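You operate a simulated robot arm through the tools that you are given. There is no shell and no other tool. Be economical: measure what you need, move in short steps, check, and stop when the job is done.

You are at the controls of a simulated robot arm. One attempt, no reset.

## Task
Gauge the brown disc, add the disc that makes 12.5 mm, gauge the stack.
Fine: take it from the green rack, each bears its thickness; table in for each reading, out for adding, fingers clear of the foot; the stack stays under the foot; the rack's other discs stay.

The check looks at the end state, three seconds after you hand in, the way a careful person would. Anything else that was tipped, shoved, dropped, spilled or broken makes it a failure.

## Robot
A 5-joint arm with a two-finger parallel gripper, fixed in place. Base frame: the origin is at the foot of the arm, x ahead of it, y to its left, z up; the work surface is at about z = 0. Units: cm, degrees, N and s.
With the tool pointing down near the work surface it reaches from about 26 to 68 cm from the base axis. Its first joint turns from -66.0 to 66.0 degrees. The tool tilts only in the upright plane through the base axis and itself; it spins freely about its own axis. Payload 2.9 kg.
Tool frame: the origin (TCP) lies between the finger pads and is the grasp point; the fingertips stand 3 cm ahead of it; z points along the fingers, y is the line along which they close. Largest opening 11 cm; finger width 2, thickness 1; the body of the gripper, 4.8 by 11.2 cm, starts 5.5 cm behind the TCP.
Orientation is that of the tool frame in the base frame, as [roll, pitch, yaw] about the fixed x, y, z axes, in that order (R = Rz(yaw) Ry(pitch) Rx(roll)). With the fingers straight down and closing along the base's y, the tool's x points along the base's -x, its y along +y and its z along -z.

## Interface
- The arm moves only by the tool play_rows. Its argument "deltas" is a list that holds one entry, the list of rows, each a list of 7 numbers: the shift along the base's x, y, z in units of 30 mm (1.0 is 30 mm), then the turn, a rotation vector about the base's x, y, z in units of 5 degrees (1.0 is 5 degrees), then the gripper command, from -1 (fully open) to 1 (shut), values between in proportion. In form: [[[dx, dy, dz, ax, ay, az, hand], ...]]. A call has 1 to 10 rows; each row shifts and turns the commanded pose from where the row before left it. A call with a number of a shift or a turn outside -1 to 1 is refused whole. A row lasts 0.2 s, in which the tool goes at most 5 cm and 8.6 degrees; a call with a longer step from one row to the next is refused whole, and so is a gripper value outside its range. Where a pose cannot be reached the arm comes as near as it can. A force on the tool above 80 N (or 10 N above the force at the start of the call, whichever is more), or a blocked arm, ends the call early, and 0.2 s more pass. The fingers move at their own pace (about 10.8 cm/s each) and stop on an object; they squeeze with about 26 N. The grip force told is the motor's: it shows also when the fingers shut on nothing. Time passes only in rows, and 0.2 s behind the last, so rows that do not move let the fingers close. The reply holds the time, the measured pose of the TCP, the force on the tool along the base axes, the opening and the grip force, in the units named above and with some noise, with the torque about the TCP (base axes, N m) and any sound that the robot's microphone picked up.
- Cameras (640 x 400 px; columns grow to the right, rows downward): "scene" is fixed at [2.93, -44.3, 61.48]; the picture's right is [0.84, -0.55, 0.00], its down [-0.26, -0.40, -0.88] and it looks along [0.48, 0.74, -0.48] (base axes); focal length 355 px, centre (320, 200). "wrist" rides on the gripper at [7.2, 1.7, -10.3] in the tool frame; the picture's right is [-0.23, 0.97, 0.00], its down [-0.76, -0.18, -0.62] and it looks along [-0.61, -0.14, 0.78] (tool axes); focal length 222 px, centre (320, 200). There is no depth. A picture from a camera that has moved, and an enlarged one, comes with that camera's place and axes in the base frame and with its lens.
- camera(camera): a new picture of that camera. No time passes.
- close_up(camera, box): a new picture of the part [left, top, right, bottom] of that camera's present view, enlarged. No time passes.
- close_job(): hands the job in; it is judged then, once.

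Work in short steps. Places have to be worked out from the pictures, the camera data and where the tool is seen: move nearer, look again, correct. Check each grasp and each placing, and mend what went wrong. You have 120 turns and 76 pictures in all, those below and enlarged ones among them. Open the gripper and draw the arm clear of the work before you hand the job in, unless the task says otherwise; then end with one line.

The tools are called after "Emit:" by a JSON object that holds its "api" and its "payload". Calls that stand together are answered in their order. play_rows: Moves the arm, as the interface text tells. Its arguments: {"type":"object","properties":{"deltas":{"type":"array","items":{"type":"array","items":{"type":"array","items":{"type":"number"}}}}},"required":["deltas"]} The other tools are called the same way: camera (camera) takes a picture; close_up (camera, box) takes an enlarged picture of a part of a camera's view; close_job () hands the job in.

At the start:

```text
t: 0.0
tool_pos: [38.68, 23.32, 38.64]
tcp_rot: [179.9, 0.0, 180.0]
force: [0.6, 1.7, -0.5]
moment: [0.06, 0.01, 0.0]
finger_gap: 11.0
gripper_force: 0.0
```

scene: 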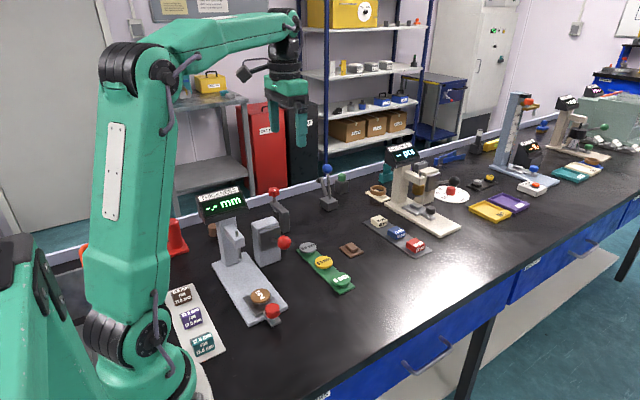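
wrist: 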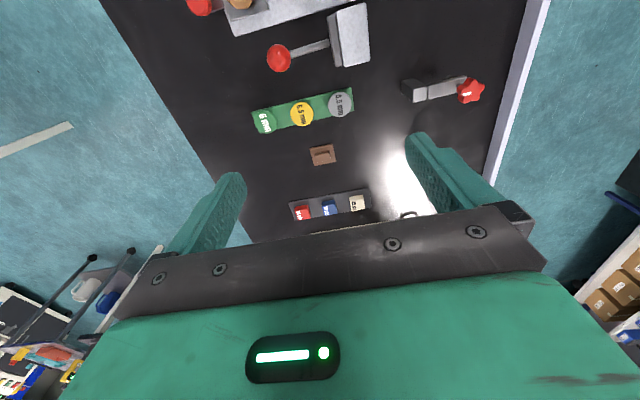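

I start by enlarging the gauge and rack area to understand the fixture.

Emit:
{"api": "close_up", "payload": {"camera": "scene", "box": [180, 170, 380, 340]}}

Emit:
{"api": "close_up", "payload": {"camera": "wrist", "box": [180, 0, 500, 220]}}

Emit:
{"api": "close_up", "payload": {"camera": "scene", "box": [150, 170, 290, 370]}}

```text
2.35 times, centred on (280, 255) of scene
camera zoom: at [2.93, -44.3, 61.48], right [0.84, -0.55, 0.0], down [-0.26, -0.4, -0.88], along [0.48, 0.74, -0.48], focal length 834 px, centre (414, 71)
```

zoom: 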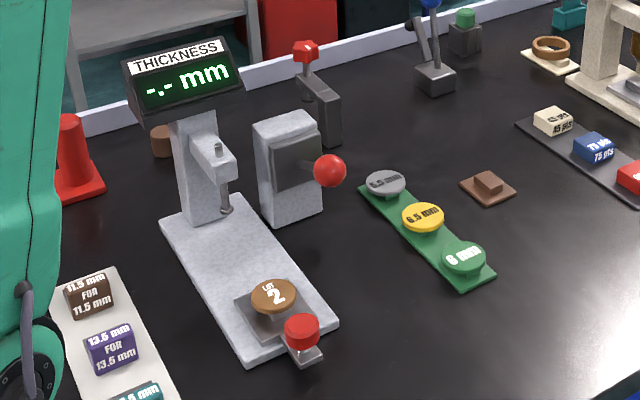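

```text
1.82 times, centred on (340, 110) of wrist
camera zoom: at [31.46, 24.93, 48.98], right [0.23, 0.97, 0.0], down [0.76, -0.18, 0.62], along [0.61, -0.14, -0.78], focal length 404 px, centre (284, 364)
```

zoom: 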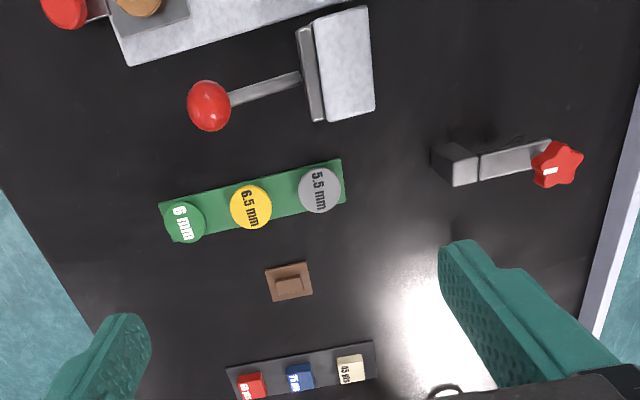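

```text
2.00 times, centred on (220, 270) of scene
camera zoom: at [2.93, -44.3, 61.48], right [0.84, -0.55, 0.0], down [-0.26, -0.4, -0.88], along [0.48, 0.74, -0.48], focal length 709 px, centre (520, 60)
```

zoom: 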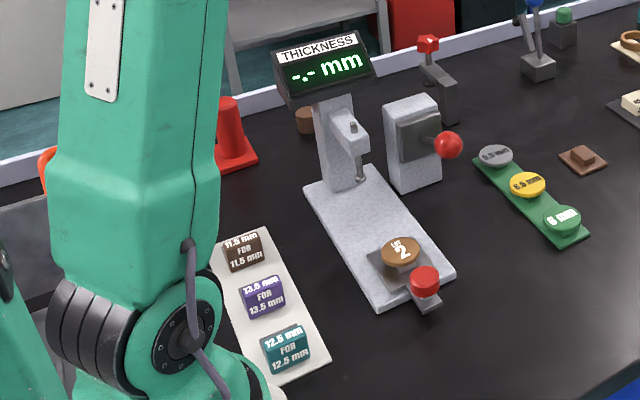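

The knob of the slide table looks to be near (25, 8), the brown disc near (25, 15), the foot farther along +y, and the rack discs at x≈45 with y≈10/18/26. I'll turn the tool by 90° (closing along x, camera on the −y side) while heading for a point above the knob.

Emit:
{"api": "play_rows", "payload": {"deltas": [[[-0.235, -0.32, -0.1, 0, 0, 1, -1], [-0.235, -0.32, -0.1, 0, 0, 1, -1], [-0.235, -0.32, -0.1, 0, 0, 1, -1], [-0.235, -0.32, -0.1, 0, 0, 1, -1], [-0.235, -0.32, -0.1, 0, 0, 1, -1], [-0.235, -0.32, -0.1, 0, 0, 1, -1], [-0.235, -0.32, -0.1, 0, 0, 1, -1], [-0.235, -0.32, -0.1, 0, 0, 1, -1], [-0.235, -0.32, -0.1, 0, 0, 1, -1]]]}}

Emit:
{"api": "play_rows", "payload": {"deltas": [[[-0.235, -0.32, -0.2, 0, 0, 1, -1], [-0.235, -0.32, -0.2, 0, 0, 1, -1], [-0.235, -0.32, -0.2, 0, 0, 1, -1], [-0.235, -0.32, -0.2, 0, 0, 1, -1], [-0.235, -0.32, -0.2, 0, 0, 1, -1], [-0.235, -0.32, -0.2, 0, 0, 1, -1], [-0.235, -0.32, -0.2, 0, 0, 1, -1], [-0.235, -0.32, -0.2, 0, 0, 1, -1], [-0.235, -0.32, -0.2, 0, 0, 1, -1], [0, 0, 0, 0, 0, 0, -1]]]}}

Emit:
{"api": "camera", "payload": {"camera": "wrist"}}

Emit:
{"api": "camera", "payload": {"camera": "scene"}}

```text
t: 2.0
tool_pos: [32.52, 14.67, 35.92]
tcp_rot: [179.9, 0.0, -134.9]
force: [-0.8, -1.3, -0.8]
moment: [0.05, -0.02, 0.03]
finger_gap: 11.02
gripper_force: 0.0
```

```text
t: 4.2
tool_pos: [26.08, 5.98, 30.61]
tcp_rot: [180.0, 0.0, -90.1]
force: [-0.2, -0.3, -0.3]
moment: [0.0, 0.0, 0.02]
finger_gap: 11.0
gripper_force: 0.0
```

```text
70 pictures are left
camera wrist: at [24.38, -1.31, 40.88], right [-0.97, 0.23, 0.0], down [0.18, 0.76, 0.62], along [0.14, 0.61, -0.78], focal length 222 px, centre (320, 200)
```

wrist: 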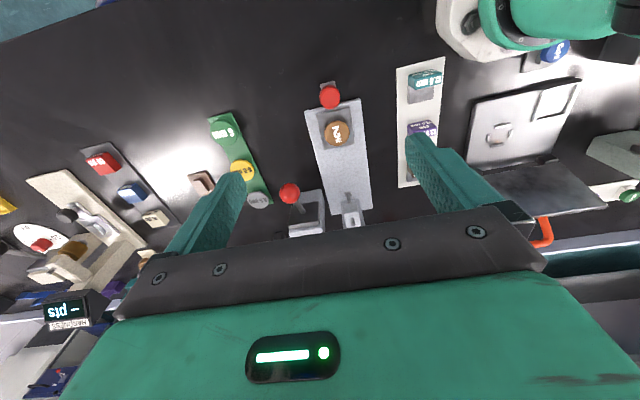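

```text
69 pictures are left
```

scene: 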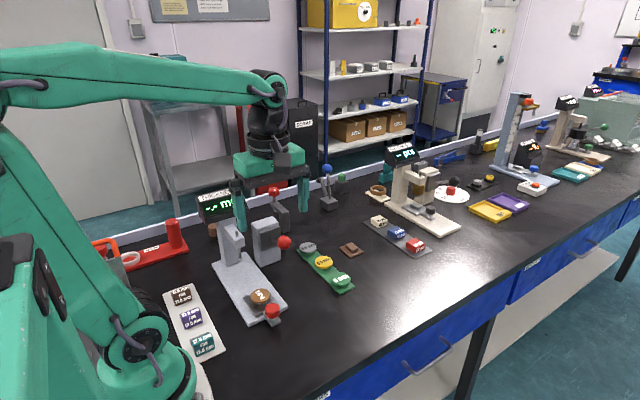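

Combining both views puts the knob at about (25.0, 7.9, 4.4), and the disc top at about (24.8, 14.4, 3.3), with the slide running along y. I'll descend above the knob, then look again.

Emit:
{"api": "play_rows", "payload": {"deltas": [[[-0.06, 0.1, -0.8, 0, 0, 0, -1], [-0.06, 0.1, -0.8, 0, 0, 0, -1], [-0.06, 0.1, -0.8, 0, 0, 0, -1], [-0.06, 0.1, -0.8, 0, 0, 0, -1], [-0.06, 0.1, -0.8, 0, 0, 0, -1], [-0.06, 0.1, -0.8, 0, 0, 0, -1], [0, 0, -0.8, 0, 0, 0, -1], [0, 0, 0, 0, 0, 0, -1]]]}}

Emit:
{"api": "camera", "payload": {"camera": "wrist"}}

Emit:
{"api": "close_up", "payload": {"camera": "scene", "box": [180, 170, 340, 340]}}

```text
t: 6.0
tool_pos: [24.95, 7.81, 13.73]
tcp_rot: [180.0, 0.0, -90.0]
force: [0.8, 0.3, 0.4]
moment: [0.01, 0.0, 0.03]
finger_gap: 10.97
gripper_force: 0.1
```

```text
68 pictures are left
camera wrist: at [23.26, 0.48, 23.99], right [-0.97, 0.23, 0.0], down [0.18, 0.76, 0.62], along [0.14, 0.61, -0.78], focal length 222 px, centre (320, 200)
```

wrist: 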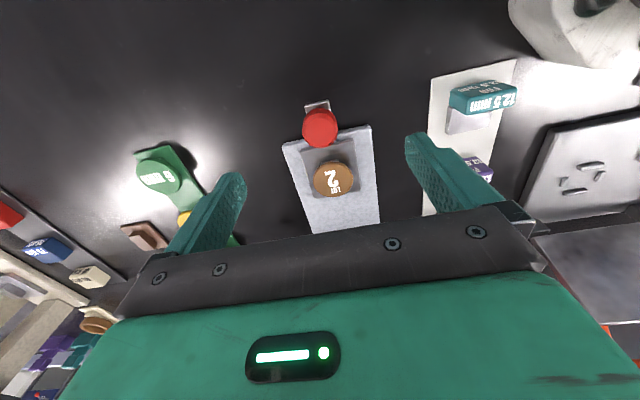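

```text
2.35 times, centred on (260, 255) of scene
camera zoom: at [2.93, -44.3, 61.48], right [0.84, -0.55, 0.0], down [-0.26, -0.4, -0.88], along [0.48, 0.74, -0.48], focal length 834 px, centre (461, 71)
```

zoom: 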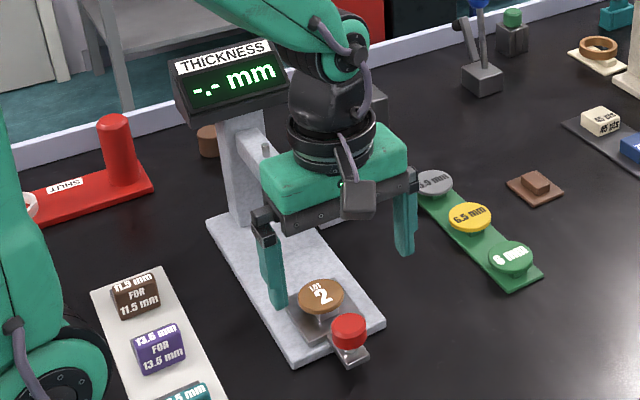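

Knob lies centred between the fingers at about (24.9, 7.7). I descend so the fingertips reach z≈3.4 and close on the knob.

Emit:
{"api": "play_rows", "payload": {"deltas": [[[0, 0, -0.5, 0, 0, 0, -1], [0, 0, -0.5, 0, 0, 0, -1], [0, 0, -0.5, 0, 0, 0, -1], [0, 0, -0.5, 0, 0, 0, -1], [0, 0, -0.45, 0, 0, 0, -1], [0, 0, 0, 0, 0, 0, -1]]]}}

Emit:
{"api": "close_up", "payload": {"camera": "scene", "box": [200, 210, 340, 350]}}

Emit:
{"api": "close_up", "payload": {"camera": "wrist", "box": [220, 60, 460, 230]}}

```text
t: 7.4
tool_pos: [25.05, 7.81, 6.45]
tcp_rot: [-179.9, 0.0, -90.0]
force: [-0.3, 1.0, -0.3]
moment: [-0.01, 0.02, 0.0]
finger_gap: 10.99
gripper_force: 0.0
```

```text
2.86 times, centred on (270, 280) of scene
camera zoom: at [2.93, -44.3, 61.48], right [0.84, -0.55, 0.0], down [-0.26, -0.4, -0.88], along [0.48, 0.74, -0.48], focal length 1013 px, centre (463, -29)
```

zoom: 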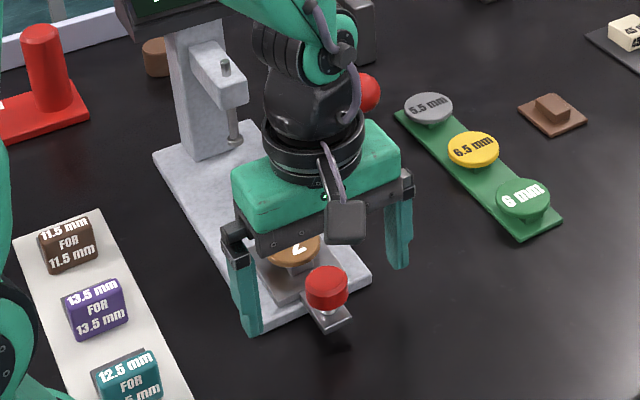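

```text
2.35 times, centred on (340, 145) of wrist
camera zoom: at [23.3, 0.51, 16.68], right [-0.97, 0.23, 0.0], down [0.18, 0.76, 0.62], along [0.14, 0.61, -0.78], focal length 523 px, centre (273, 329)
```

zoom: 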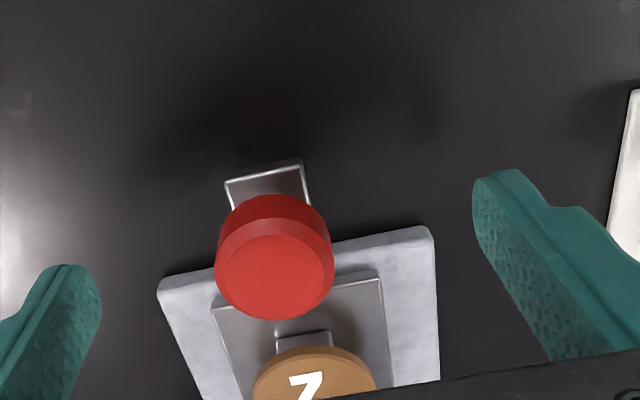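

The knob is between the fingers at finger height. Closing on it.

Emit:
{"api": "play_rows", "payload": {"deltas": [[[-0.04, 0, 0, 0, 0, 0, 0], [0, 0, 0, 0, 0, 0, 0.5], [0, 0, 0, 0, 0, 0, 1], [0, 0, 0, 0, 0, 0, 1], [0, 0, 0, 0, 0, 0, 1]]]}}

Emit:
{"api": "close_up", "payload": {"camera": "wrist", "box": [220, 60, 460, 230]}}

```text
t: 8.6
tool_pos: [24.97, 7.73, 6.46]
tcp_rot: [-180.0, 0.0, -90.1]
force: [14.3, -0.3, -14.0]
moment: [-0.01, 0.19, 0.01]
finger_gap: 3.14
gripper_force: 45.2
```

```text
2.35 times, centred on (340, 145) of wrist
camera zoom: at [23.23, 0.51, 16.72], right [-0.97, 0.23, 0.0], down [0.18, 0.76, 0.62], along [0.14, 0.61, -0.78], focal length 523 px, centre (273, 329)
```

zoom: 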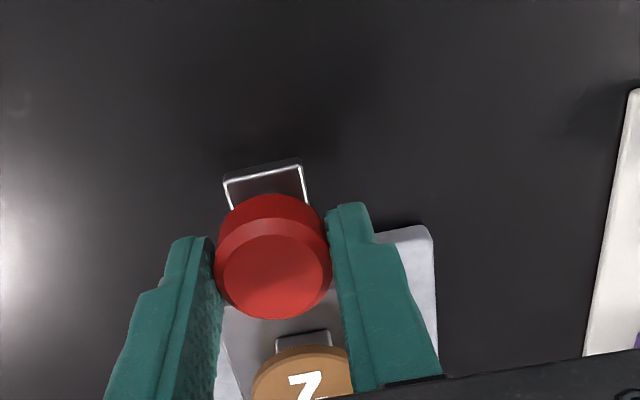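

Knob is gripped (gap 3.1). I ease +x a hair and push the table in slowly along +y.

Emit:
{"api": "play_rows", "payload": {"deltas": [[[0.02, 0.1, -0.01, 0, 0, 0, 1], [0, 0.2, 0, 0, 0, 0, 1], [0, 0.2, 0, 0, 0, 0, 1], [0, 0.2, 0, 0, 0, 0, 1], [0, 0.2, 0, 0, 0, 0, 1], [0, 0, 0, 0, 0, 0, 1]]]}}

Emit:
{"api": "close_up", "payload": {"camera": "scene", "box": [180, 170, 340, 340]}}

```text
t: 10.0
tool_pos: [25.06, 10.46, 6.34]
tcp_rot: [180.0, 0.0, -90.1]
force: [-0.7, -0.1, 26.8]
moment: [-0.22, 0.37, 0.0]
finger_gap: 3.16
gripper_force: 44.9
```

```text
2.35 times, centred on (260, 255) of scene
camera zoom: at [2.92, -44.3, 61.48], right [0.84, -0.55, 0.0], down [-0.26, -0.4, -0.88], along [0.48, 0.74, -0.48], focal length 834 px, centre (461, 71)
```

zoom: 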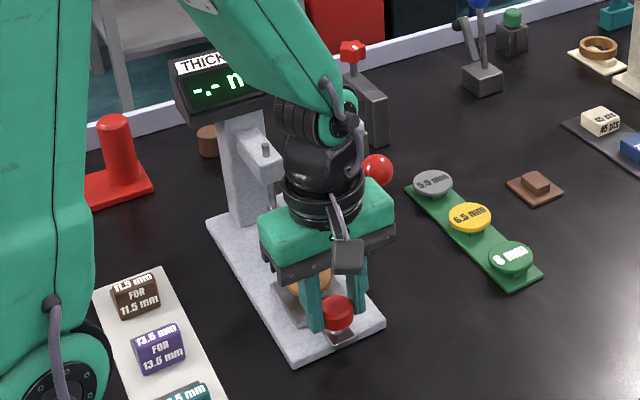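

The table follows. z is loaded by 27 N, so I lift about 0.6 mm and keep pushing.

Emit:
{"api": "play_rows", "payload": {"deltas": [[[0, 0.2, 0.02, 0, 0, 0, 1], [0, 0.2, 0, 0, 0, 0, 1], [0, 0.2, 0, 0, 0, 0, 1], [0, 0.2, 0, 0, 0, 0, 1], [0, 0.2, 0, 0, 0, 0, 1], [0, 0.2, 0, 0, 0, 0, 1], [0, 0.2, 0, 0, 0, 0, 1], [0, 0.2, 0, 0, 0, 0, 1], [0, 0, 0, 0, 0, 0, 1]]]}}

Emit:
{"api": "close_up", "payload": {"camera": "scene", "box": [180, 170, 340, 340]}}

Emit:
{"api": "camera", "payload": {"camera": "wrist"}}

```text
t: 12.0
tool_pos: [24.96, 15.19, 6.46]
tcp_rot: [180.0, 0.0, -90.1]
force: [19.9, -0.1, -30.1]
moment: [-0.09, 0.03, 0.0]
finger_gap: 3.15
gripper_force: 44.5
```

```text
2.35 times, centred on (260, 255) of scene
camera zoom: at [2.94, -44.29, 61.49], right [0.84, -0.55, 0.0], down [-0.26, -0.4, -0.88], along [0.48, 0.74, -0.48], focal length 834 px, centre (461, 71)
```

zoom: 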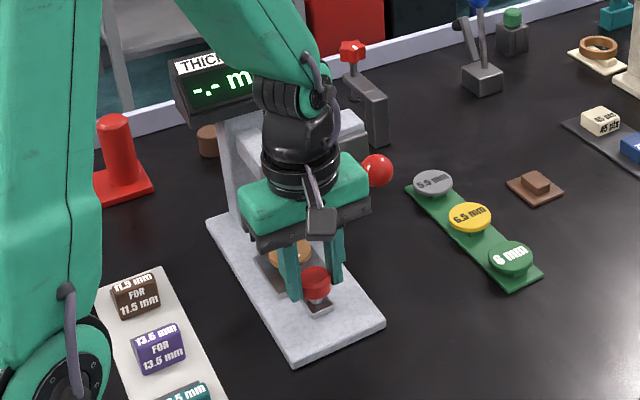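

```text
61 pictures are left
camera wrist: at [23.25, 8.02, 16.74], right [-0.97, 0.23, 0.0], down [0.18, 0.76, 0.62], along [0.14, 0.61, -0.78], focal length 222 px, centre (320, 200)
```

wrist: 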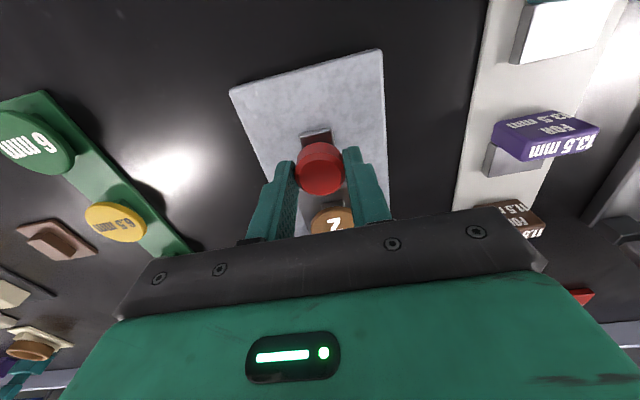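

It slides freely. Trim x/z slightly and continue another ~4.5 cm, watching the y force for the stop.

Emit:
{"api": "play_rows", "payload": {"deltas": [[[0.02, 0.2, -0.01, 0, 0, 0, 1], [0, 0.2, 0, 0, 0, 0, 1], [0, 0.2, 0, 0, 0, 0, 1], [0, 0.2, 0, 0, 0, 0, 1], [0, 0.2, 0, 0, 0, 0, 1], [0, 0.2, 0, 0, 0, 0, 1], [0, 0.2, 0, 0, 0, 0, 1], [0, 0, 0, 0, 0, 0, 1]]]}}

Emit:
{"api": "close_up", "payload": {"camera": "scene", "box": [180, 170, 340, 340]}}

```text
t: 13.8
tool_pos: [25.0, 18.96, 6.36]
tcp_rot: [179.7, -0.3, -90.5]
force: [0.8, -9.6, 3.6]
moment: [0.95, -0.73, 0.32]
finger_gap: 3.15
gripper_force: 44.6
stopped in row 8: the force on the tool passed its limit at 84 N (the readings are from after the stop); the commanded pose is now the measured one
```

```text
2.35 times, centred on (260, 255) of scene
camera zoom: at [2.93, -44.29, 61.48], right [0.84, -0.55, 0.0], down [-0.26, -0.4, -0.88], along [0.48, 0.74, -0.48], focal length 834 px, centre (461, 71)
```

zoom: 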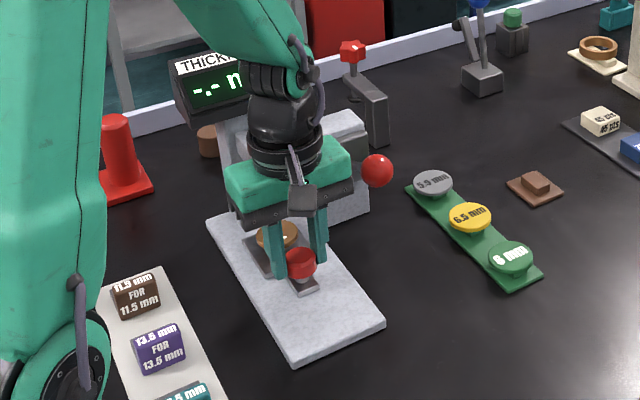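

The table met resistance at knob y≈19 — likely its end stop. I open, go up and back off to see the gauge and display.

Emit:
{"api": "play_rows", "payload": {"deltas": [[[0, 0, 0, 0, 0, 0, 0.3], [0, 0, 0, 0, 0, 0, 0], [0, 0, 0.5, 0, 0, 0, 0], [0, -0.5, 0.8, 0, 0, 0, 0], [0, -0.8, 0.8, 0, 0, 0, 0], [0, -0.9, 0.8, 0, 0, 0, 0], [0, -0.9, 0.8, 0, 0, 0, 0], [0, -0.9, 0.8, 0, 0, 0, 0], [0, -0.6, 0.8, 0, 0, 0, 0], [0, 0, 0, 0, 0, 0, 0]]]}}

Emit:
{"api": "close_up", "payload": {"camera": "scene", "box": [180, 170, 340, 340]}}

Emit:
{"api": "camera", "payload": {"camera": "wrist"}}

```text
t: 16.0
tool_pos: [24.82, 5.22, 22.26]
tcp_rot: [179.7, -0.1, -90.4]
force: [-0.2, -0.5, -0.6]
moment: [0.03, 0.01, 0.03]
finger_gap: 5.48
gripper_force: 0.1
```

```text
2.35 times, centred on (260, 255) of scene
camera zoom: at [2.92, -44.3, 61.48], right [0.84, -0.55, 0.0], down [-0.26, -0.4, -0.88], along [0.48, 0.74, -0.48], focal length 834 px, centre (461, 71)
```

zoom: 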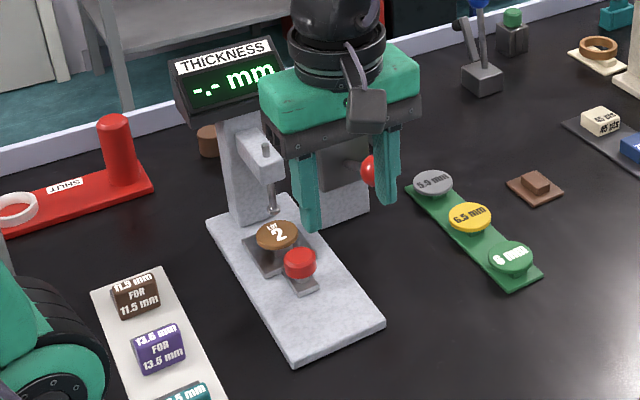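

```text
58 pictures are left
camera wrist: at [23.18, -1.96, 32.62], right [-0.97, 0.23, 0.01], down [0.19, 0.76, 0.62], along [0.14, 0.6, -0.78], focal length 222 px, centre (320, 200)
```

wrist: 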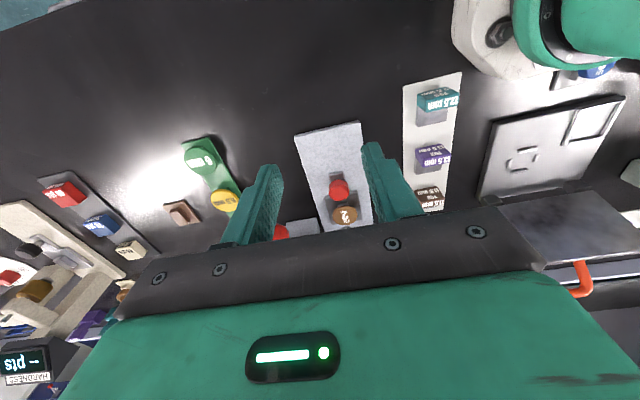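

The display still reads "-.-"; the foot looks ~3 cm above the disc, so perhaps the red-ball lever lowers it. I move up to look at the foot and lever from above.

Emit:
{"api": "play_rows", "payload": {"deltas": [[[0.1, 0.2, 0.9, 0, 0, 0, -0.5], [0.1, 0.2, 0.9, 0, 0, 0, -1], [0.1, 0.2, 0.9, 0, 0, 0, -1], [0.1, 0.2, 0.9, 0, 0, 0, -1], [0.1, 0.2, 0.9, 0, 0, 0, -1], [0, 0, 0, 0, 0, 0, -1]]]}}

Emit:
{"api": "close_up", "payload": {"camera": "wrist", "box": [240, 60, 420, 220]}}

Emit:
{"api": "close_up", "payload": {"camera": "scene", "box": [190, 170, 310, 300]}}

```text
t: 17.4
tool_pos: [26.47, 8.32, 35.84]
tcp_rot: [179.7, -0.1, -90.5]
force: [-0.2, 0.5, 0.9]
moment: [-0.01, -0.03, -0.02]
finger_gap: 10.98
gripper_force: 0.0
```

```text
2.50 times, centred on (330, 140) of wrist
camera zoom: at [24.77, 1.1, 46.13], right [-0.97, 0.23, 0.01], down [0.19, 0.76, 0.62], along [0.14, 0.6, -0.78], focal length 555 px, centre (295, 350)
```

zoom: 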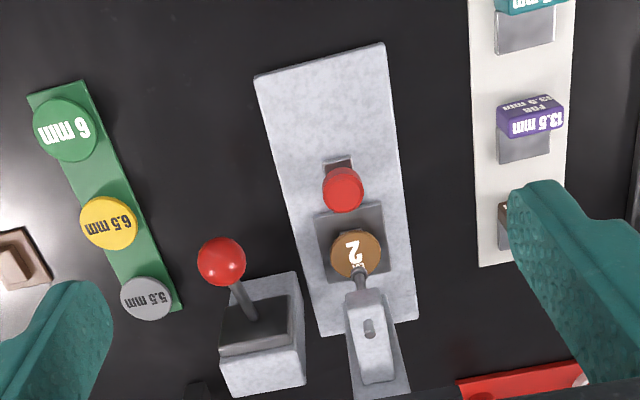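

```text
3.08 times, centred on (250, 235) of scene
camera zoom: at [2.93, -44.3, 61.48], right [0.84, -0.55, 0.0], down [-0.26, -0.4, -0.88], along [0.48, 0.74, -0.48], focal length 1091 px, centre (535, 92)
```

zoom: 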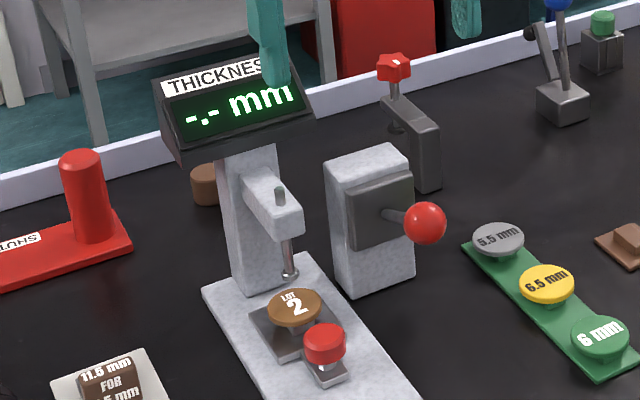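

The disc is right under the foot (foot tip ≈ (24.8, 25.4, 6.6)), the foot being raised; the red-ball lever at ≈ (33.6, 18.3, 12.5) pivots on the box at y≈26 and should lower it. I go above the ball and look.

Emit:
{"api": "play_rows", "payload": {"deltas": [[[0.4, 0.55, -0.6, 0, 0, 0, 0], [0.4, 0.55, -0.6, 0, 0, 0, 0], [0.4, 0.55, -0.8, 0, 0, 0, 0], [0.4, 0.55, -0.8, 0, 0, 0, 0], [0.4, 0.55, -0.8, 0, 0, 0, 0], [0.36, 0.55, -0.8, 0, 0, 0, 0], [0, 0, 0, 0, 0, 0, 0]]]}}

Emit:
{"api": "camera", "payload": {"camera": "wrist"}}

Emit:
{"api": "close_up", "payload": {"camera": "scene", "box": [190, 150, 350, 310]}}

```text
t: 19.0
tool_pos: [33.7, 18.07, 22.56]
tcp_rot: [179.6, -0.2, -90.5]
force: [0.8, 1.4, 0.5]
moment: [0.0, 0.0, 0.02]
finger_gap: 5.51
gripper_force: 0.1
```

```text
55 pictures are left
camera wrist: at [31.88, 10.92, 32.88], right [-0.97, 0.23, 0.0], down [0.19, 0.76, 0.62], along [0.14, 0.6, -0.78], focal length 222 px, centre (320, 200)
```

wrist: 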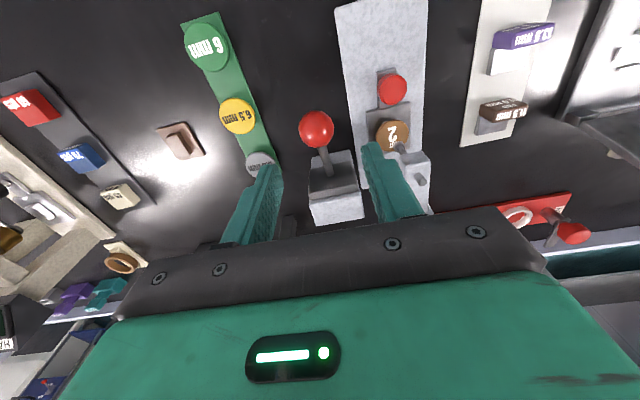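

```text
2.50 times, centred on (270, 230) of scene
camera zoom: at [2.93, -44.3, 61.48], right [0.84, -0.55, 0.0], down [-0.26, -0.4, -0.88], along [0.48, 0.74, -0.48], focal length 887 px, centre (445, 125)
```

zoom: 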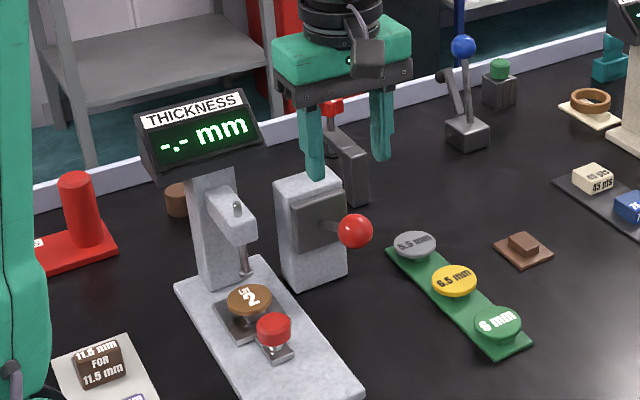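

Ball measured again at ≈ (33.9, 18.3, 12.5). Descend around it and close.

Emit:
{"api": "play_rows", "payload": {"deltas": [[[0.05, 0.08, -0.6, 0, 0, 0, 0], [0, 0, -0.6, 0, 0, 0, 0], [0, 0, -0.6, 0, 0, 0, 0], [0, 0, -0.6, 0, 0, 0, 0], [0, 0, -0.5, 0, 0, 0, 0], [0, 0, 0, 0, 0, 0, 0], [0, 0, 0, 0, 0, 0, 0]]]}}

Emit:
{"api": "camera", "payload": {"camera": "wrist"}}

Emit:
{"api": "close_up", "payload": {"camera": "scene", "box": [190, 150, 350, 310]}}

```text
t: 20.6
tool_pos: [33.84, 18.42, 13.83]
tcp_rot: [179.7, -0.2, -90.3]
force: [-0.4, -0.4, 0.0]
moment: [0.0, 0.01, 0.02]
finger_gap: 5.51
gripper_force: 0.1
```

```text
53 pictures are left
camera wrist: at [32.0, 11.16, 24.18], right [-0.97, 0.23, 0.01], down [0.19, 0.76, 0.62], along [0.14, 0.6, -0.78], focal length 222 px, centre (320, 200)
```

wrist: 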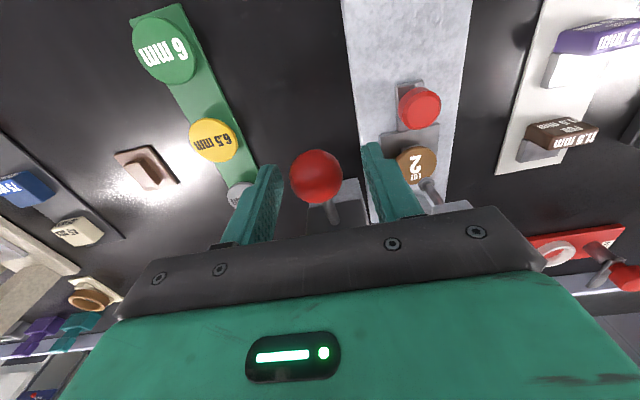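

```text
2.50 times, centred on (270, 230) of scene
camera zoom: at [2.93, -44.3, 61.48], right [0.84, -0.55, 0.0], down [-0.26, -0.4, -0.88], along [0.48, 0.74, -0.48], focal length 887 px, centre (445, 125)
```

zoom: 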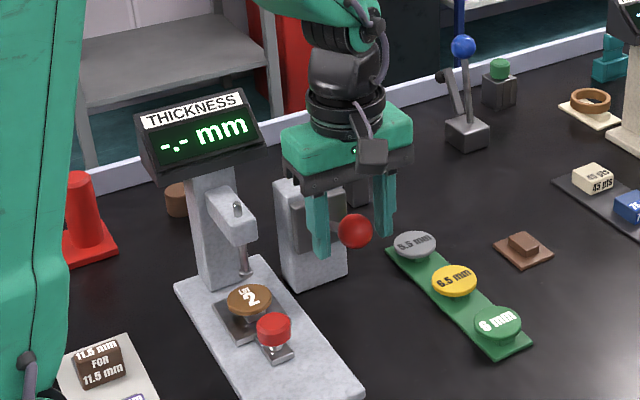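

Ball sits between the fingers; closing on it.

Emit:
{"api": "play_rows", "payload": {"deltas": [[[0, 0, 0, 0, 0, 0, 0.5], [0, 0, 0, 0, 0, 0, 1], [0, 0, 0, 0, 0, 0, 1], [0, 0, 0, 0, 0, 0, 1]]]}}

Emit:
{"api": "play_rows", "payload": {"deltas": [[[0, -0.02, -0.15, 0, 0, 0, 1], [0, -0.05, -0.2, 0, 0, 0, 1], [0, -0.03, -0.2, 0, 0, 0, 1], [0, 0, 0, 0, 0, 0, 1]]]}}

Emit:
{"api": "close_up", "payload": {"camera": "scene", "box": [190, 150, 350, 310]}}

```text
t: 21.6
tool_pos: [33.95, 18.51, 13.97]
tcp_rot: [-179.9, 0.1, -90.6]
force: [36.5, -10.3, -6.2]
moment: [-0.42, -0.54, -0.06]
finger_gap: 3.28
gripper_force: 44.9
```

```text
t: 22.6
tool_pos: [33.96, 18.29, 12.34]
tcp_rot: [-179.9, 0.1, -90.4]
force: [21.8, -4.0, 15.9]
moment: [1.04, -0.32, 0.04]
finger_gap: 3.29
gripper_force: 44.7
```

```text
2.50 times, centred on (270, 230) of scene
camera zoom: at [2.92, -44.3, 61.48], right [0.84, -0.55, 0.0], down [-0.26, -0.4, -0.88], along [0.48, 0.74, -0.48], focal length 887 px, centre (445, 125)
```

zoom: 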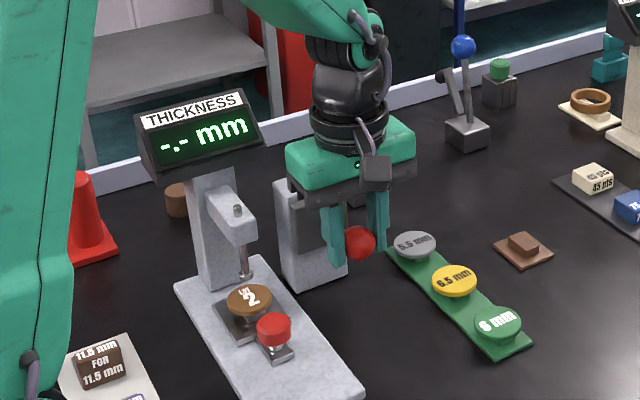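

The lever goes down with the gripper. Continue along the arc.

Emit:
{"api": "play_rows", "payload": {"deltas": [[[0.02, -0.03, -0.2, 0, 0, 0, 1], [0, -0.02, -0.2, 0, 0, 0, 1], [0, 0, -0.2, 0, 0, 0, 1], [0, 0, 0, 0, 0, 0, 1]]]}}

Emit:
{"api": "close_up", "payload": {"camera": "scene", "box": [190, 150, 350, 310]}}

```text
t: 23.6
tool_pos: [34.03, 18.08, 10.53]
tcp_rot: [180.0, 0.0, -90.5]
force: [17.6, -5.5, 16.5]
moment: [1.01, -0.16, 0.11]
finger_gap: 3.32
gripper_force: 44.6
```

```text
2.50 times, centred on (270, 230) of scene
camera zoom: at [2.92, -44.3, 61.48], right [0.84, -0.55, 0.0], down [-0.26, -0.4, -0.88], along [0.48, 0.74, -0.48], focal length 887 px, centre (445, 125)
```

zoom: 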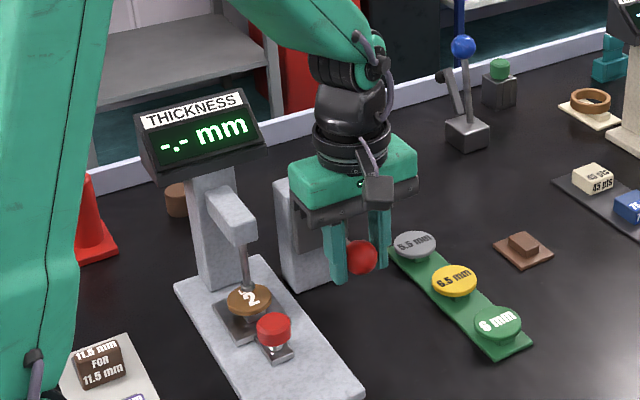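

The foot is nearly on the disc now. I continue down in smaller steps watching the force and display.

Emit:
{"api": "play_rows", "payload": {"deltas": [[[0.02, 0, -0.15, 0, 0, 0, 1], [0, 0.01, -0.15, 0, 0, 0, 1], [0, 0, 0, 0, 0, 0, 1], [0, 0, 0, 0, 0, 0, 1]]]}}

Emit:
{"api": "close_up", "payload": {"camera": "scene", "box": [190, 150, 350, 310]}}

```text
t: 24.6
tool_pos: [34.09, 18.1, 9.61]
tcp_rot: [179.8, -0.1, -90.4]
force: [14.6, -4.4, 15.1]
moment: [1.04, -0.16, 0.05]
finger_gap: 3.33
gripper_force: 45.3
```

```text
2.50 times, centred on (270, 230) of scene
camera zoom: at [2.92, -44.3, 61.48], right [0.84, -0.55, 0.0], down [-0.26, -0.4, -0.88], along [0.48, 0.74, -0.48], focal length 887 px, centre (445, 125)
```

zoom: 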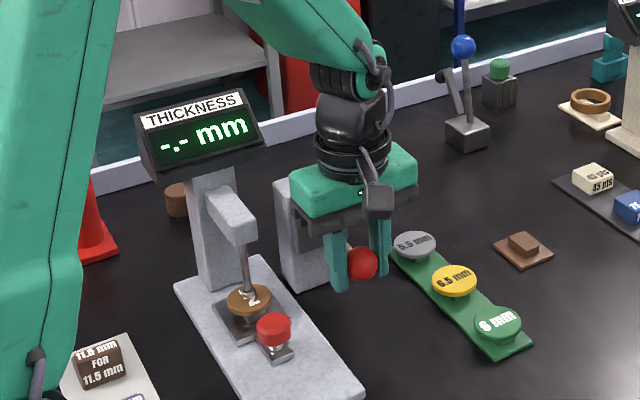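

Emit:
{"api": "close_up", "payload": {"camera": "scene", "box": [210, 220, 290, 290]}}

```text
5.71 times, centred on (250, 255) of scene
camera zoom: at [2.92, -44.3, 61.48], right [0.84, -0.55, 0.0], down [-0.26, -0.4, -0.88], along [0.48, 0.74, -0.48], focal length 2027 px, centre (720, -114)
```

zoom: 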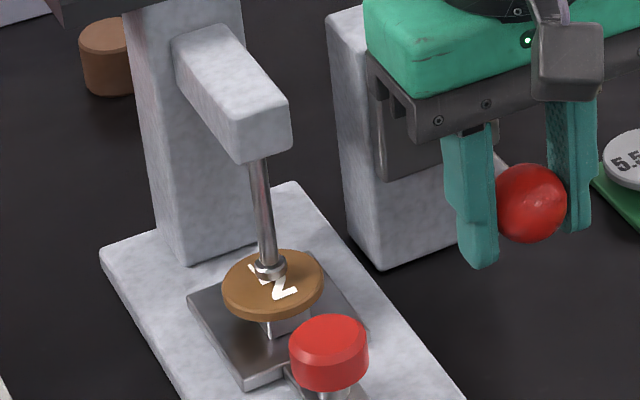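

The foot is at or very near the disc, still no reading. I lower a little more in small steps.

Emit:
{"api": "play_rows", "payload": {"deltas": [[[0.02, 0, -0.1, 0, 0, 0, 1], [0, 0.01, -0.1, 0, 0, 0, 1], [0, 0, 0, 0, 0, 0, 1], [0, 0, 0, 0, 0, 0, 1]]]}}

Emit:
{"api": "close_up", "payload": {"camera": "scene", "box": [200, 180, 300, 290]}}

```text
t: 25.6
tool_pos: [34.03, 18.13, 8.98]
tcp_rot: [179.8, 0.0, -90.4]
force: [13.8, -2.4, 12.6]
moment: [0.75, -0.13, 0.03]
finger_gap: 3.32
gripper_force: 45.0
```

```text
3.64 times, centred on (250, 235) of scene
camera zoom: at [2.92, -44.3, 61.48], right [0.84, -0.55, 0.0], down [-0.26, -0.4, -0.88], along [0.48, 0.74, -0.48], focal length 1290 px, centre (574, 73)
```

zoom: 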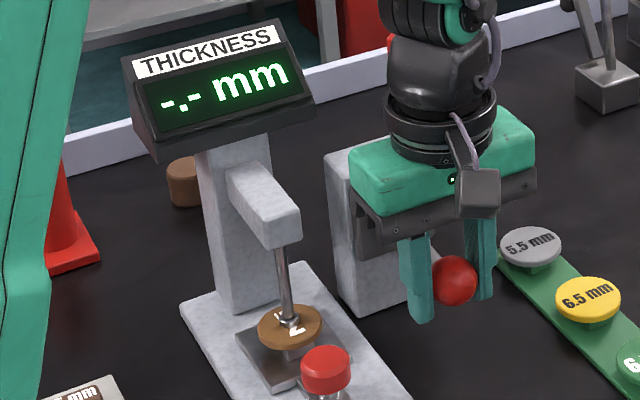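

Emit:
{"api": "play_rows", "payload": {"deltas": [[[0.02, 0.01, -0.1, 0, 0, 0, 1], [0, 0.02, -0.1, 0, 0, 0, 1], [0, 0.02, -0.1, 0, 0, 0, 1], [0, 0, 0, 0, 0, 0, 1], [0, 0, 0, 0, 0, 0, 1]]]}}

Emit:
{"api": "close_up", "payload": {"camera": "scene", "box": [200, 180, 300, 290]}}

```text
t: 26.8
tool_pos: [34.06, 18.21, 8.06]
tcp_rot: [179.8, -0.2, -90.4]
force: [9.5, -2.8, 12.6]
moment: [0.77, -0.09, -0.01]
finger_gap: 3.29
gripper_force: 45.1
```

```text
3.64 times, centred on (250, 235) of scene
camera zoom: at [2.92, -44.3, 61.48], right [0.84, -0.55, 0.0], down [-0.26, -0.4, -0.88], along [0.48, 0.74, -0.48], focal length 1290 px, centre (574, 73)
```

zoom: 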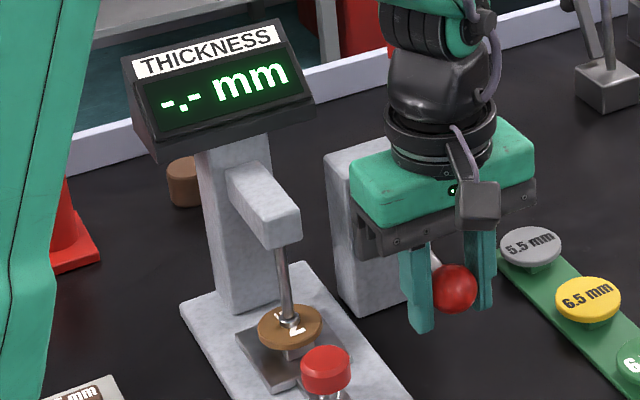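

The foot now stays put while the lever still moves — it rests on the disc or needs the lever's end stop. Continue down toward the end.

Emit:
{"api": "play_rows", "payload": {"deltas": [[[0.02, 0.02, -0.12, 0, 0, 0, 1], [0, 0.02, -0.12, 0, 0, 0, 1], [0, 0.03, -0.12, 0, 0, 0, 1], [0, 0.03, -0.12, 0, 0, 0, 1], [0, 0, 0, 0, 0, 0, 1], [0, 0, 0, 0, 0, 0, 1]]]}}

Emit:
{"api": "close_up", "payload": {"camera": "scene", "box": [200, 180, 300, 290]}}

```text
t: 28.2
tool_pos: [34.05, 18.52, 6.63]
tcp_rot: [179.5, -0.2, -90.6]
force: [2.0, -4.8, 12.7]
moment: [0.77, -0.03, -0.03]
finger_gap: 3.28
gripper_force: 45.3
```

```text
3.64 times, centred on (250, 235) of scene
camera zoom: at [2.92, -44.3, 61.48], right [0.84, -0.55, 0.0], down [-0.26, -0.4, -0.88], along [0.48, 0.74, -0.48], focal length 1290 px, centre (574, 73)
```

zoom: 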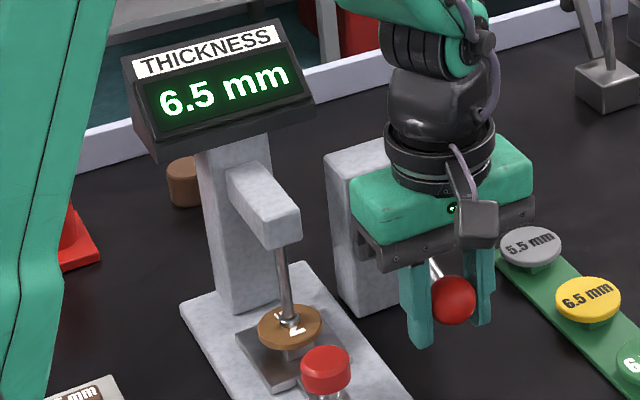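

Reading 6.5 mm → the 6 mm (green) disc is needed. I raise the lever back along the arc.

Emit:
{"api": "play_rows", "payload": {"deltas": [[[0, -0.04, 0.2, 0, 0, 0, 1], [0, -0.05, 0.25, 0, 0, 0, 1], [0, -0.03, 0.25, 0, 0, 0, 1], [0, -0.02, 0.25, 0, 0, 0, 1], [0, -0.01, 0.25, 0, 0, 0, 1], [-0.02, 0, 0.25, 0, 0, 0, 1], [-0.02, 0.03, 0.25, 0, 0, 0, 1], [0, 0.04, 0.25, 0, 0, 0, 1], [0, 0.05, 0.25, 0, 0, 0, 1], [0, 0, 0, 0, 0, 0, 1]]]}}

Emit:
{"api": "close_up", "payload": {"camera": "scene", "box": [200, 180, 300, 290]}}

```text
t: 30.4
tool_pos: [34.02, 18.45, 13.12]
tcp_rot: [179.7, -0.1, -90.5]
force: [18.2, 4.6, -15.8]
moment: [-1.07, -0.11, 0.0]
finger_gap: 3.29
gripper_force: 45.0
```

```text
3.64 times, centred on (250, 235) of scene
camera zoom: at [2.93, -44.29, 61.49], right [0.84, -0.55, 0.0], down [-0.26, -0.4, -0.88], along [0.48, 0.74, -0.48], focal length 1290 px, centre (574, 73)
```

zoom: 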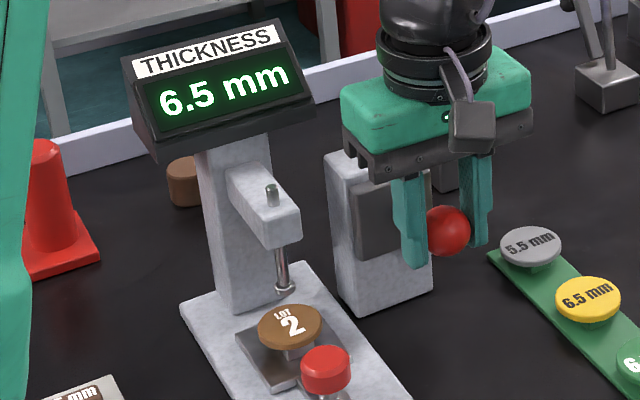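

Foot is up again, reading latched. A last 0.7 cm to the top, release, then rise and head to the knob.

Emit:
{"api": "play_rows", "payload": {"deltas": [[[0, 0.03, 0.12, 0, 0, 0, 1], [0, 0.03, 0.12, 0, 0, 0, 1], [0, 0, 0, 0, 0, 0, 1], [0, 0, 0, 0, 0, 0, 0.3], [0, 0, 0, 0, 0, 0, 0], [0, 0, 0.4, 0, 0, 0, 0], [0, 0, 0.8, 0, 0, 0, 0], [0, 0, 0.8, 0, 0, 0, 0], [0, -0.3, 0.6, 0, 0, 0, 0], [0, 0, 0, 0, 0, 0, 0]]]}}

Emit:
{"api": "close_up", "payload": {"camera": "scene", "box": [190, 150, 350, 310]}}

```text
t: 32.6
tool_pos: [33.82, 17.66, 21.68]
tcp_rot: [179.6, -0.3, -90.4]
force: [-0.2, -0.3, -1.1]
moment: [0.04, 0.02, -0.04]
finger_gap: 5.5
gripper_force: 0.0
```

```text
2.50 times, centred on (270, 230) of scene
camera zoom: at [2.93, -44.3, 61.48], right [0.84, -0.55, 0.0], down [-0.26, -0.4, -0.88], along [0.48, 0.74, -0.48], focal length 887 px, centre (445, 125)
```

zoom: 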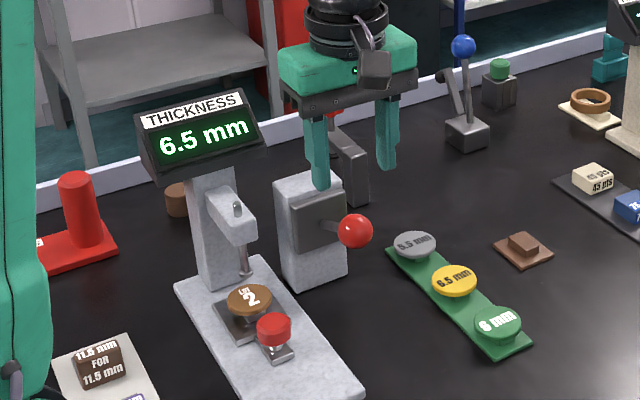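

Lever is back up. Move over the knob (25.0, 18.8) at this height, then descend to grip it.

Emit:
{"api": "play_rows", "payload": {"deltas": [[[-0.59, 0.04, 0, 0, 0, 0, 0], [-0.59, 0.07, 0, 0, 0, 0, 0], [-0.59, 0.07, 0, 0, 0, 0, 0], [-0.59, 0.07, 0, 0, 0, 0, 0], [-0.58, 0.07, 0, 0, 0, 0, 0], [0, 0, -0.7, 0, 0, 0, 0], [0, 0, -0.7, 0, 0, 0, 0], [0, 0, -0.7, 0, 0, 0, 0], [0, 0, 0, 0, 0, 0, 0]]]}}

Emit:
{"api": "camera", "payload": {"camera": "wrist"}}

```text
t: 34.6
tool_pos: [25.17, 18.62, 15.41]
tcp_rot: [179.7, -0.2, -90.5]
force: [0.3, -1.1, 1.2]
moment: [-0.02, -0.02, -0.02]
finger_gap: 5.51
gripper_force: 0.1
```

```text
42 pictures are left
camera wrist: at [23.36, 11.43, 25.71], right [-0.97, 0.23, 0.0], down [0.19, 0.76, 0.62], along [0.14, 0.6, -0.79], focal length 222 px, centre (320, 200)
```

wrist: 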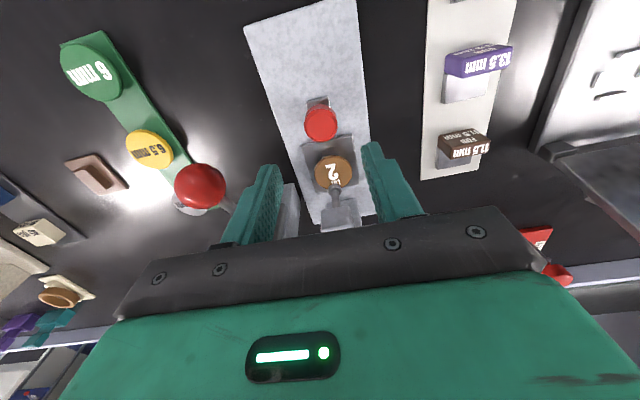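

Knob is at ≈ (24.9, 18.5), well placed. Descend, grip, and pull.

Emit:
{"api": "play_rows", "payload": {"deltas": [[[-0.04, 0, -0.6, 0, 0, 0, 0], [0, 0, -0.6, 0, 0, 0, 0], [0, 0, -0.6, 0, 0, 0, 0], [0, 0, -0.6, 0, 0, 0, 0], [0, 0, -0.6, 0, 0, 0, 0], [0, 0, 0, 0, 0, 0, 0], [0, 0, 0, 0, 0, 0, 0.5], [0, 0, 0, 0, 0, 0, 1], [0, 0, 0, 0, 0, 0, 1], [0, 0, 0, 0, 0, 0, 1]]]}}

Emit:
{"api": "play_rows", "payload": {"deltas": [[[0, -0.1, 0, 0, 0, 0, 1], [0, -0.2, 0, 0, 0, 0, 1], [0, -0.2, 0, 0, 0, 0, 1], [0, -0.2, 0, 0, 0, 0, 1], [0, -0.2, 0, 0, 0, 0, 1], [0, 0, 0, 0, 0, 0, 1]]]}}

Emit:
{"api": "close_up", "payload": {"camera": "scene", "box": [190, 170, 350, 330]}}

```text
t: 36.8
tool_pos: [24.93, 18.83, 6.23]
tcp_rot: [179.7, -0.2, -90.5]
force: [14.2, -0.2, -17.6]
moment: [0.26, -0.97, -0.01]
finger_gap: 3.16
gripper_force: 44.6
```

```text
t: 38.2
tool_pos: [24.97, 15.82, 6.37]
tcp_rot: [179.8, -0.2, -90.4]
force: [14.0, 0.2, -14.4]
moment: [-0.14, -0.9, 0.01]
finger_gap: 3.16
gripper_force: 44.9
```

```text
2.50 times, centred on (270, 250) of scene
camera zoom: at [2.93, -44.29, 61.48], right [0.84, -0.55, 0.0], down [-0.26, -0.4, -0.88], along [0.48, 0.74, -0.48], focal length 887 px, centre (445, 75)
```

zoom: 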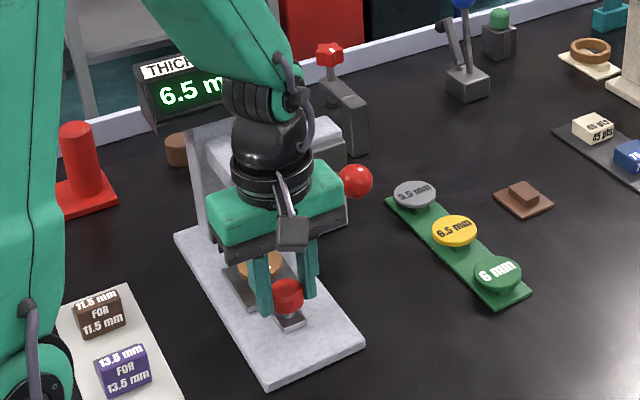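

Table follows. Pull the rest (about 8 cm) to its outer end at y≈7.8.

Emit:
{"api": "play_rows", "payload": {"deltas": [[[0.02, -0.28, -0.01, 0, 0, 0, 1], [0, -0.3, 0, 0, 0, 0, 1], [0, -0.3, 0, 0, 0, 0, 1], [0, -0.3, 0, 0, 0, 0, 1], [0, -0.3, 0, 0, 0, 0, 1], [0, -0.3, 0, 0, 0, 0, 1], [0, -0.3, 0, 0, 0, 0, 1], [0, -0.3, 0, 0, 0, 0, 1], [0, -0.2, 0, 0, 0, 0, 1], [0, 0, 0, 0, 0, 0, 1]]]}}

Emit:
{"api": "close_up", "payload": {"camera": "scene", "box": [190, 170, 350, 330]}}

```text
t: 40.4
tool_pos: [24.99, 8.18, 6.47]
tcp_rot: [179.7, -0.1, -90.6]
force: [-8.4, -2.6, 19.5]
moment: [0.06, -0.34, 0.07]
finger_gap: 3.13
gripper_force: 45.2
```

```text
2.50 times, centred on (270, 250) of scene
camera zoom: at [2.92, -44.3, 61.48], right [0.84, -0.55, 0.0], down [-0.26, -0.4, -0.88], along [0.48, 0.74, -0.48], focal length 887 px, centre (445, 75)
```

zoom: 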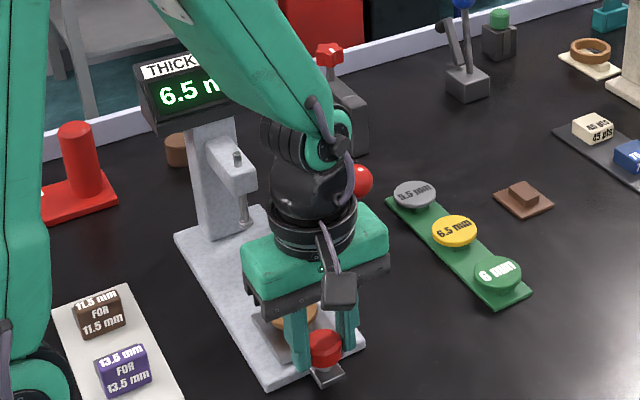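

Pull the last 4 mm to full out, release, and rise straight up; then view.

Emit:
{"api": "play_rows", "payload": {"deltas": [[[0, -0.13, -0.01, 0, 0, 0, 1], [0, 0, 0, 0, 0, 0, 1], [0, 0, 0, 0, 0, 0, 0.3], [0, 0, 0, 0, 0, 0, 0], [0, 0, 0.4, 0, 0, 0, 0], [0, 0, 0.8, 0, 0, 0, 0], [0, 0, 0.8, 0, 0, 0, 0], [0, 0, 0.8, 0, 0, 0, 0], [0, 0, 0, 0, 0, 0, 0]]]}}

Emit:
{"api": "camera", "payload": {"camera": "wrist"}}

```text
t: 42.4
tool_pos: [25.04, 7.87, 14.7]
tcp_rot: [179.7, -0.1, -90.4]
force: [0.5, 0.2, 0.2]
moment: [0.02, -0.01, -0.01]
finger_gap: 5.51
gripper_force: 0.1
```

```text
39 pictures are left
camera wrist: at [23.25, 0.59, 25.12], right [-0.97, 0.23, 0.01], down [0.19, 0.76, 0.62], along [0.14, 0.6, -0.78], focal length 222 px, centre (320, 200)
```

wrist: 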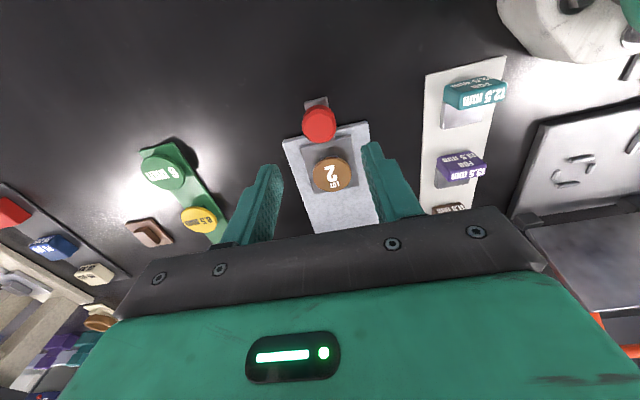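

Brown disc stays centred on the table at ≈ (24.95, 14.05). Green 6 mm disc is at ≈ (44.1, 9.45, top z≈2.5); I move over it.

Emit:
{"api": "play_rows", "payload": {"deltas": [[[0.8, 0.05, 0.1, 0, 0, 0, 0], [0.8, 0.05, 0.1, 0, 0, 0, 0], [0.8, 0.05, 0, 0, 0, 0, 0], [0.8, 0.06, 0, 0, 0, 0, 0], [0.8, 0.06, 0, 0, 0, 0, 0], [0.8, 0.06, 0, 0, 0, 0, 0], [0.8, 0.06, 0, 0, 0, 0, 0], [0.75, 0.06, 0, 0, 0, 0.04, 0], [0, 0, 0, 0, 0, 0.04, 0]]]}}

Emit:
{"api": "camera", "payload": {"camera": "wrist"}}

Emit:
{"api": "close_up", "payload": {"camera": "scene", "box": [280, 210, 400, 310]}}

```text
t: 44.4
tool_pos: [44.1, 9.15, 15.42]
tcp_rot: [179.6, -0.1, -90.0]
force: [1.1, 0.0, 0.3]
moment: [0.04, -0.01, -0.01]
finger_gap: 5.49
gripper_force: 0.0
```

```text
38 pictures are left
camera wrist: at [42.4, 1.88, 25.7], right [-0.97, 0.23, 0.01], down [0.18, 0.76, 0.62], along [0.14, 0.61, -0.78], focal length 222 px, centre (320, 200)
```

wrist: 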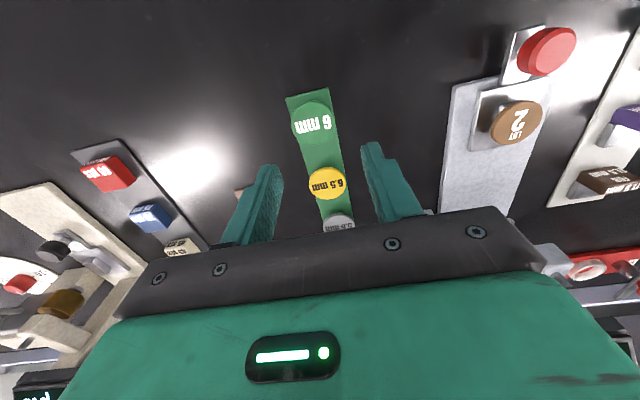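

```text
4.00 times, centred on (340, 260) of scene
camera zoom: at [2.93, -44.3, 61.48], right [0.84, -0.55, 0.0], down [-0.26, -0.4, -0.88], along [0.48, 0.74, -0.48], focal length 1419 px, centre (240, -40)
```

zoom: 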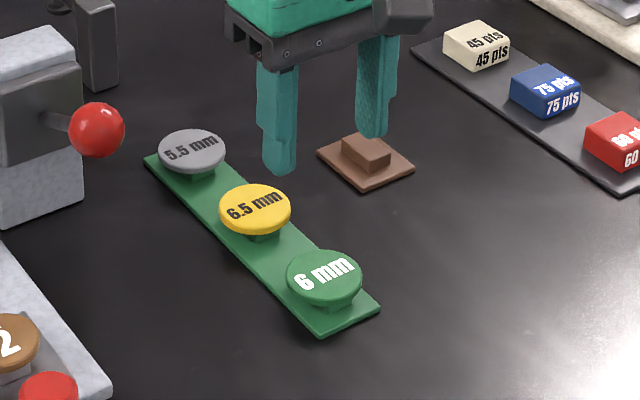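

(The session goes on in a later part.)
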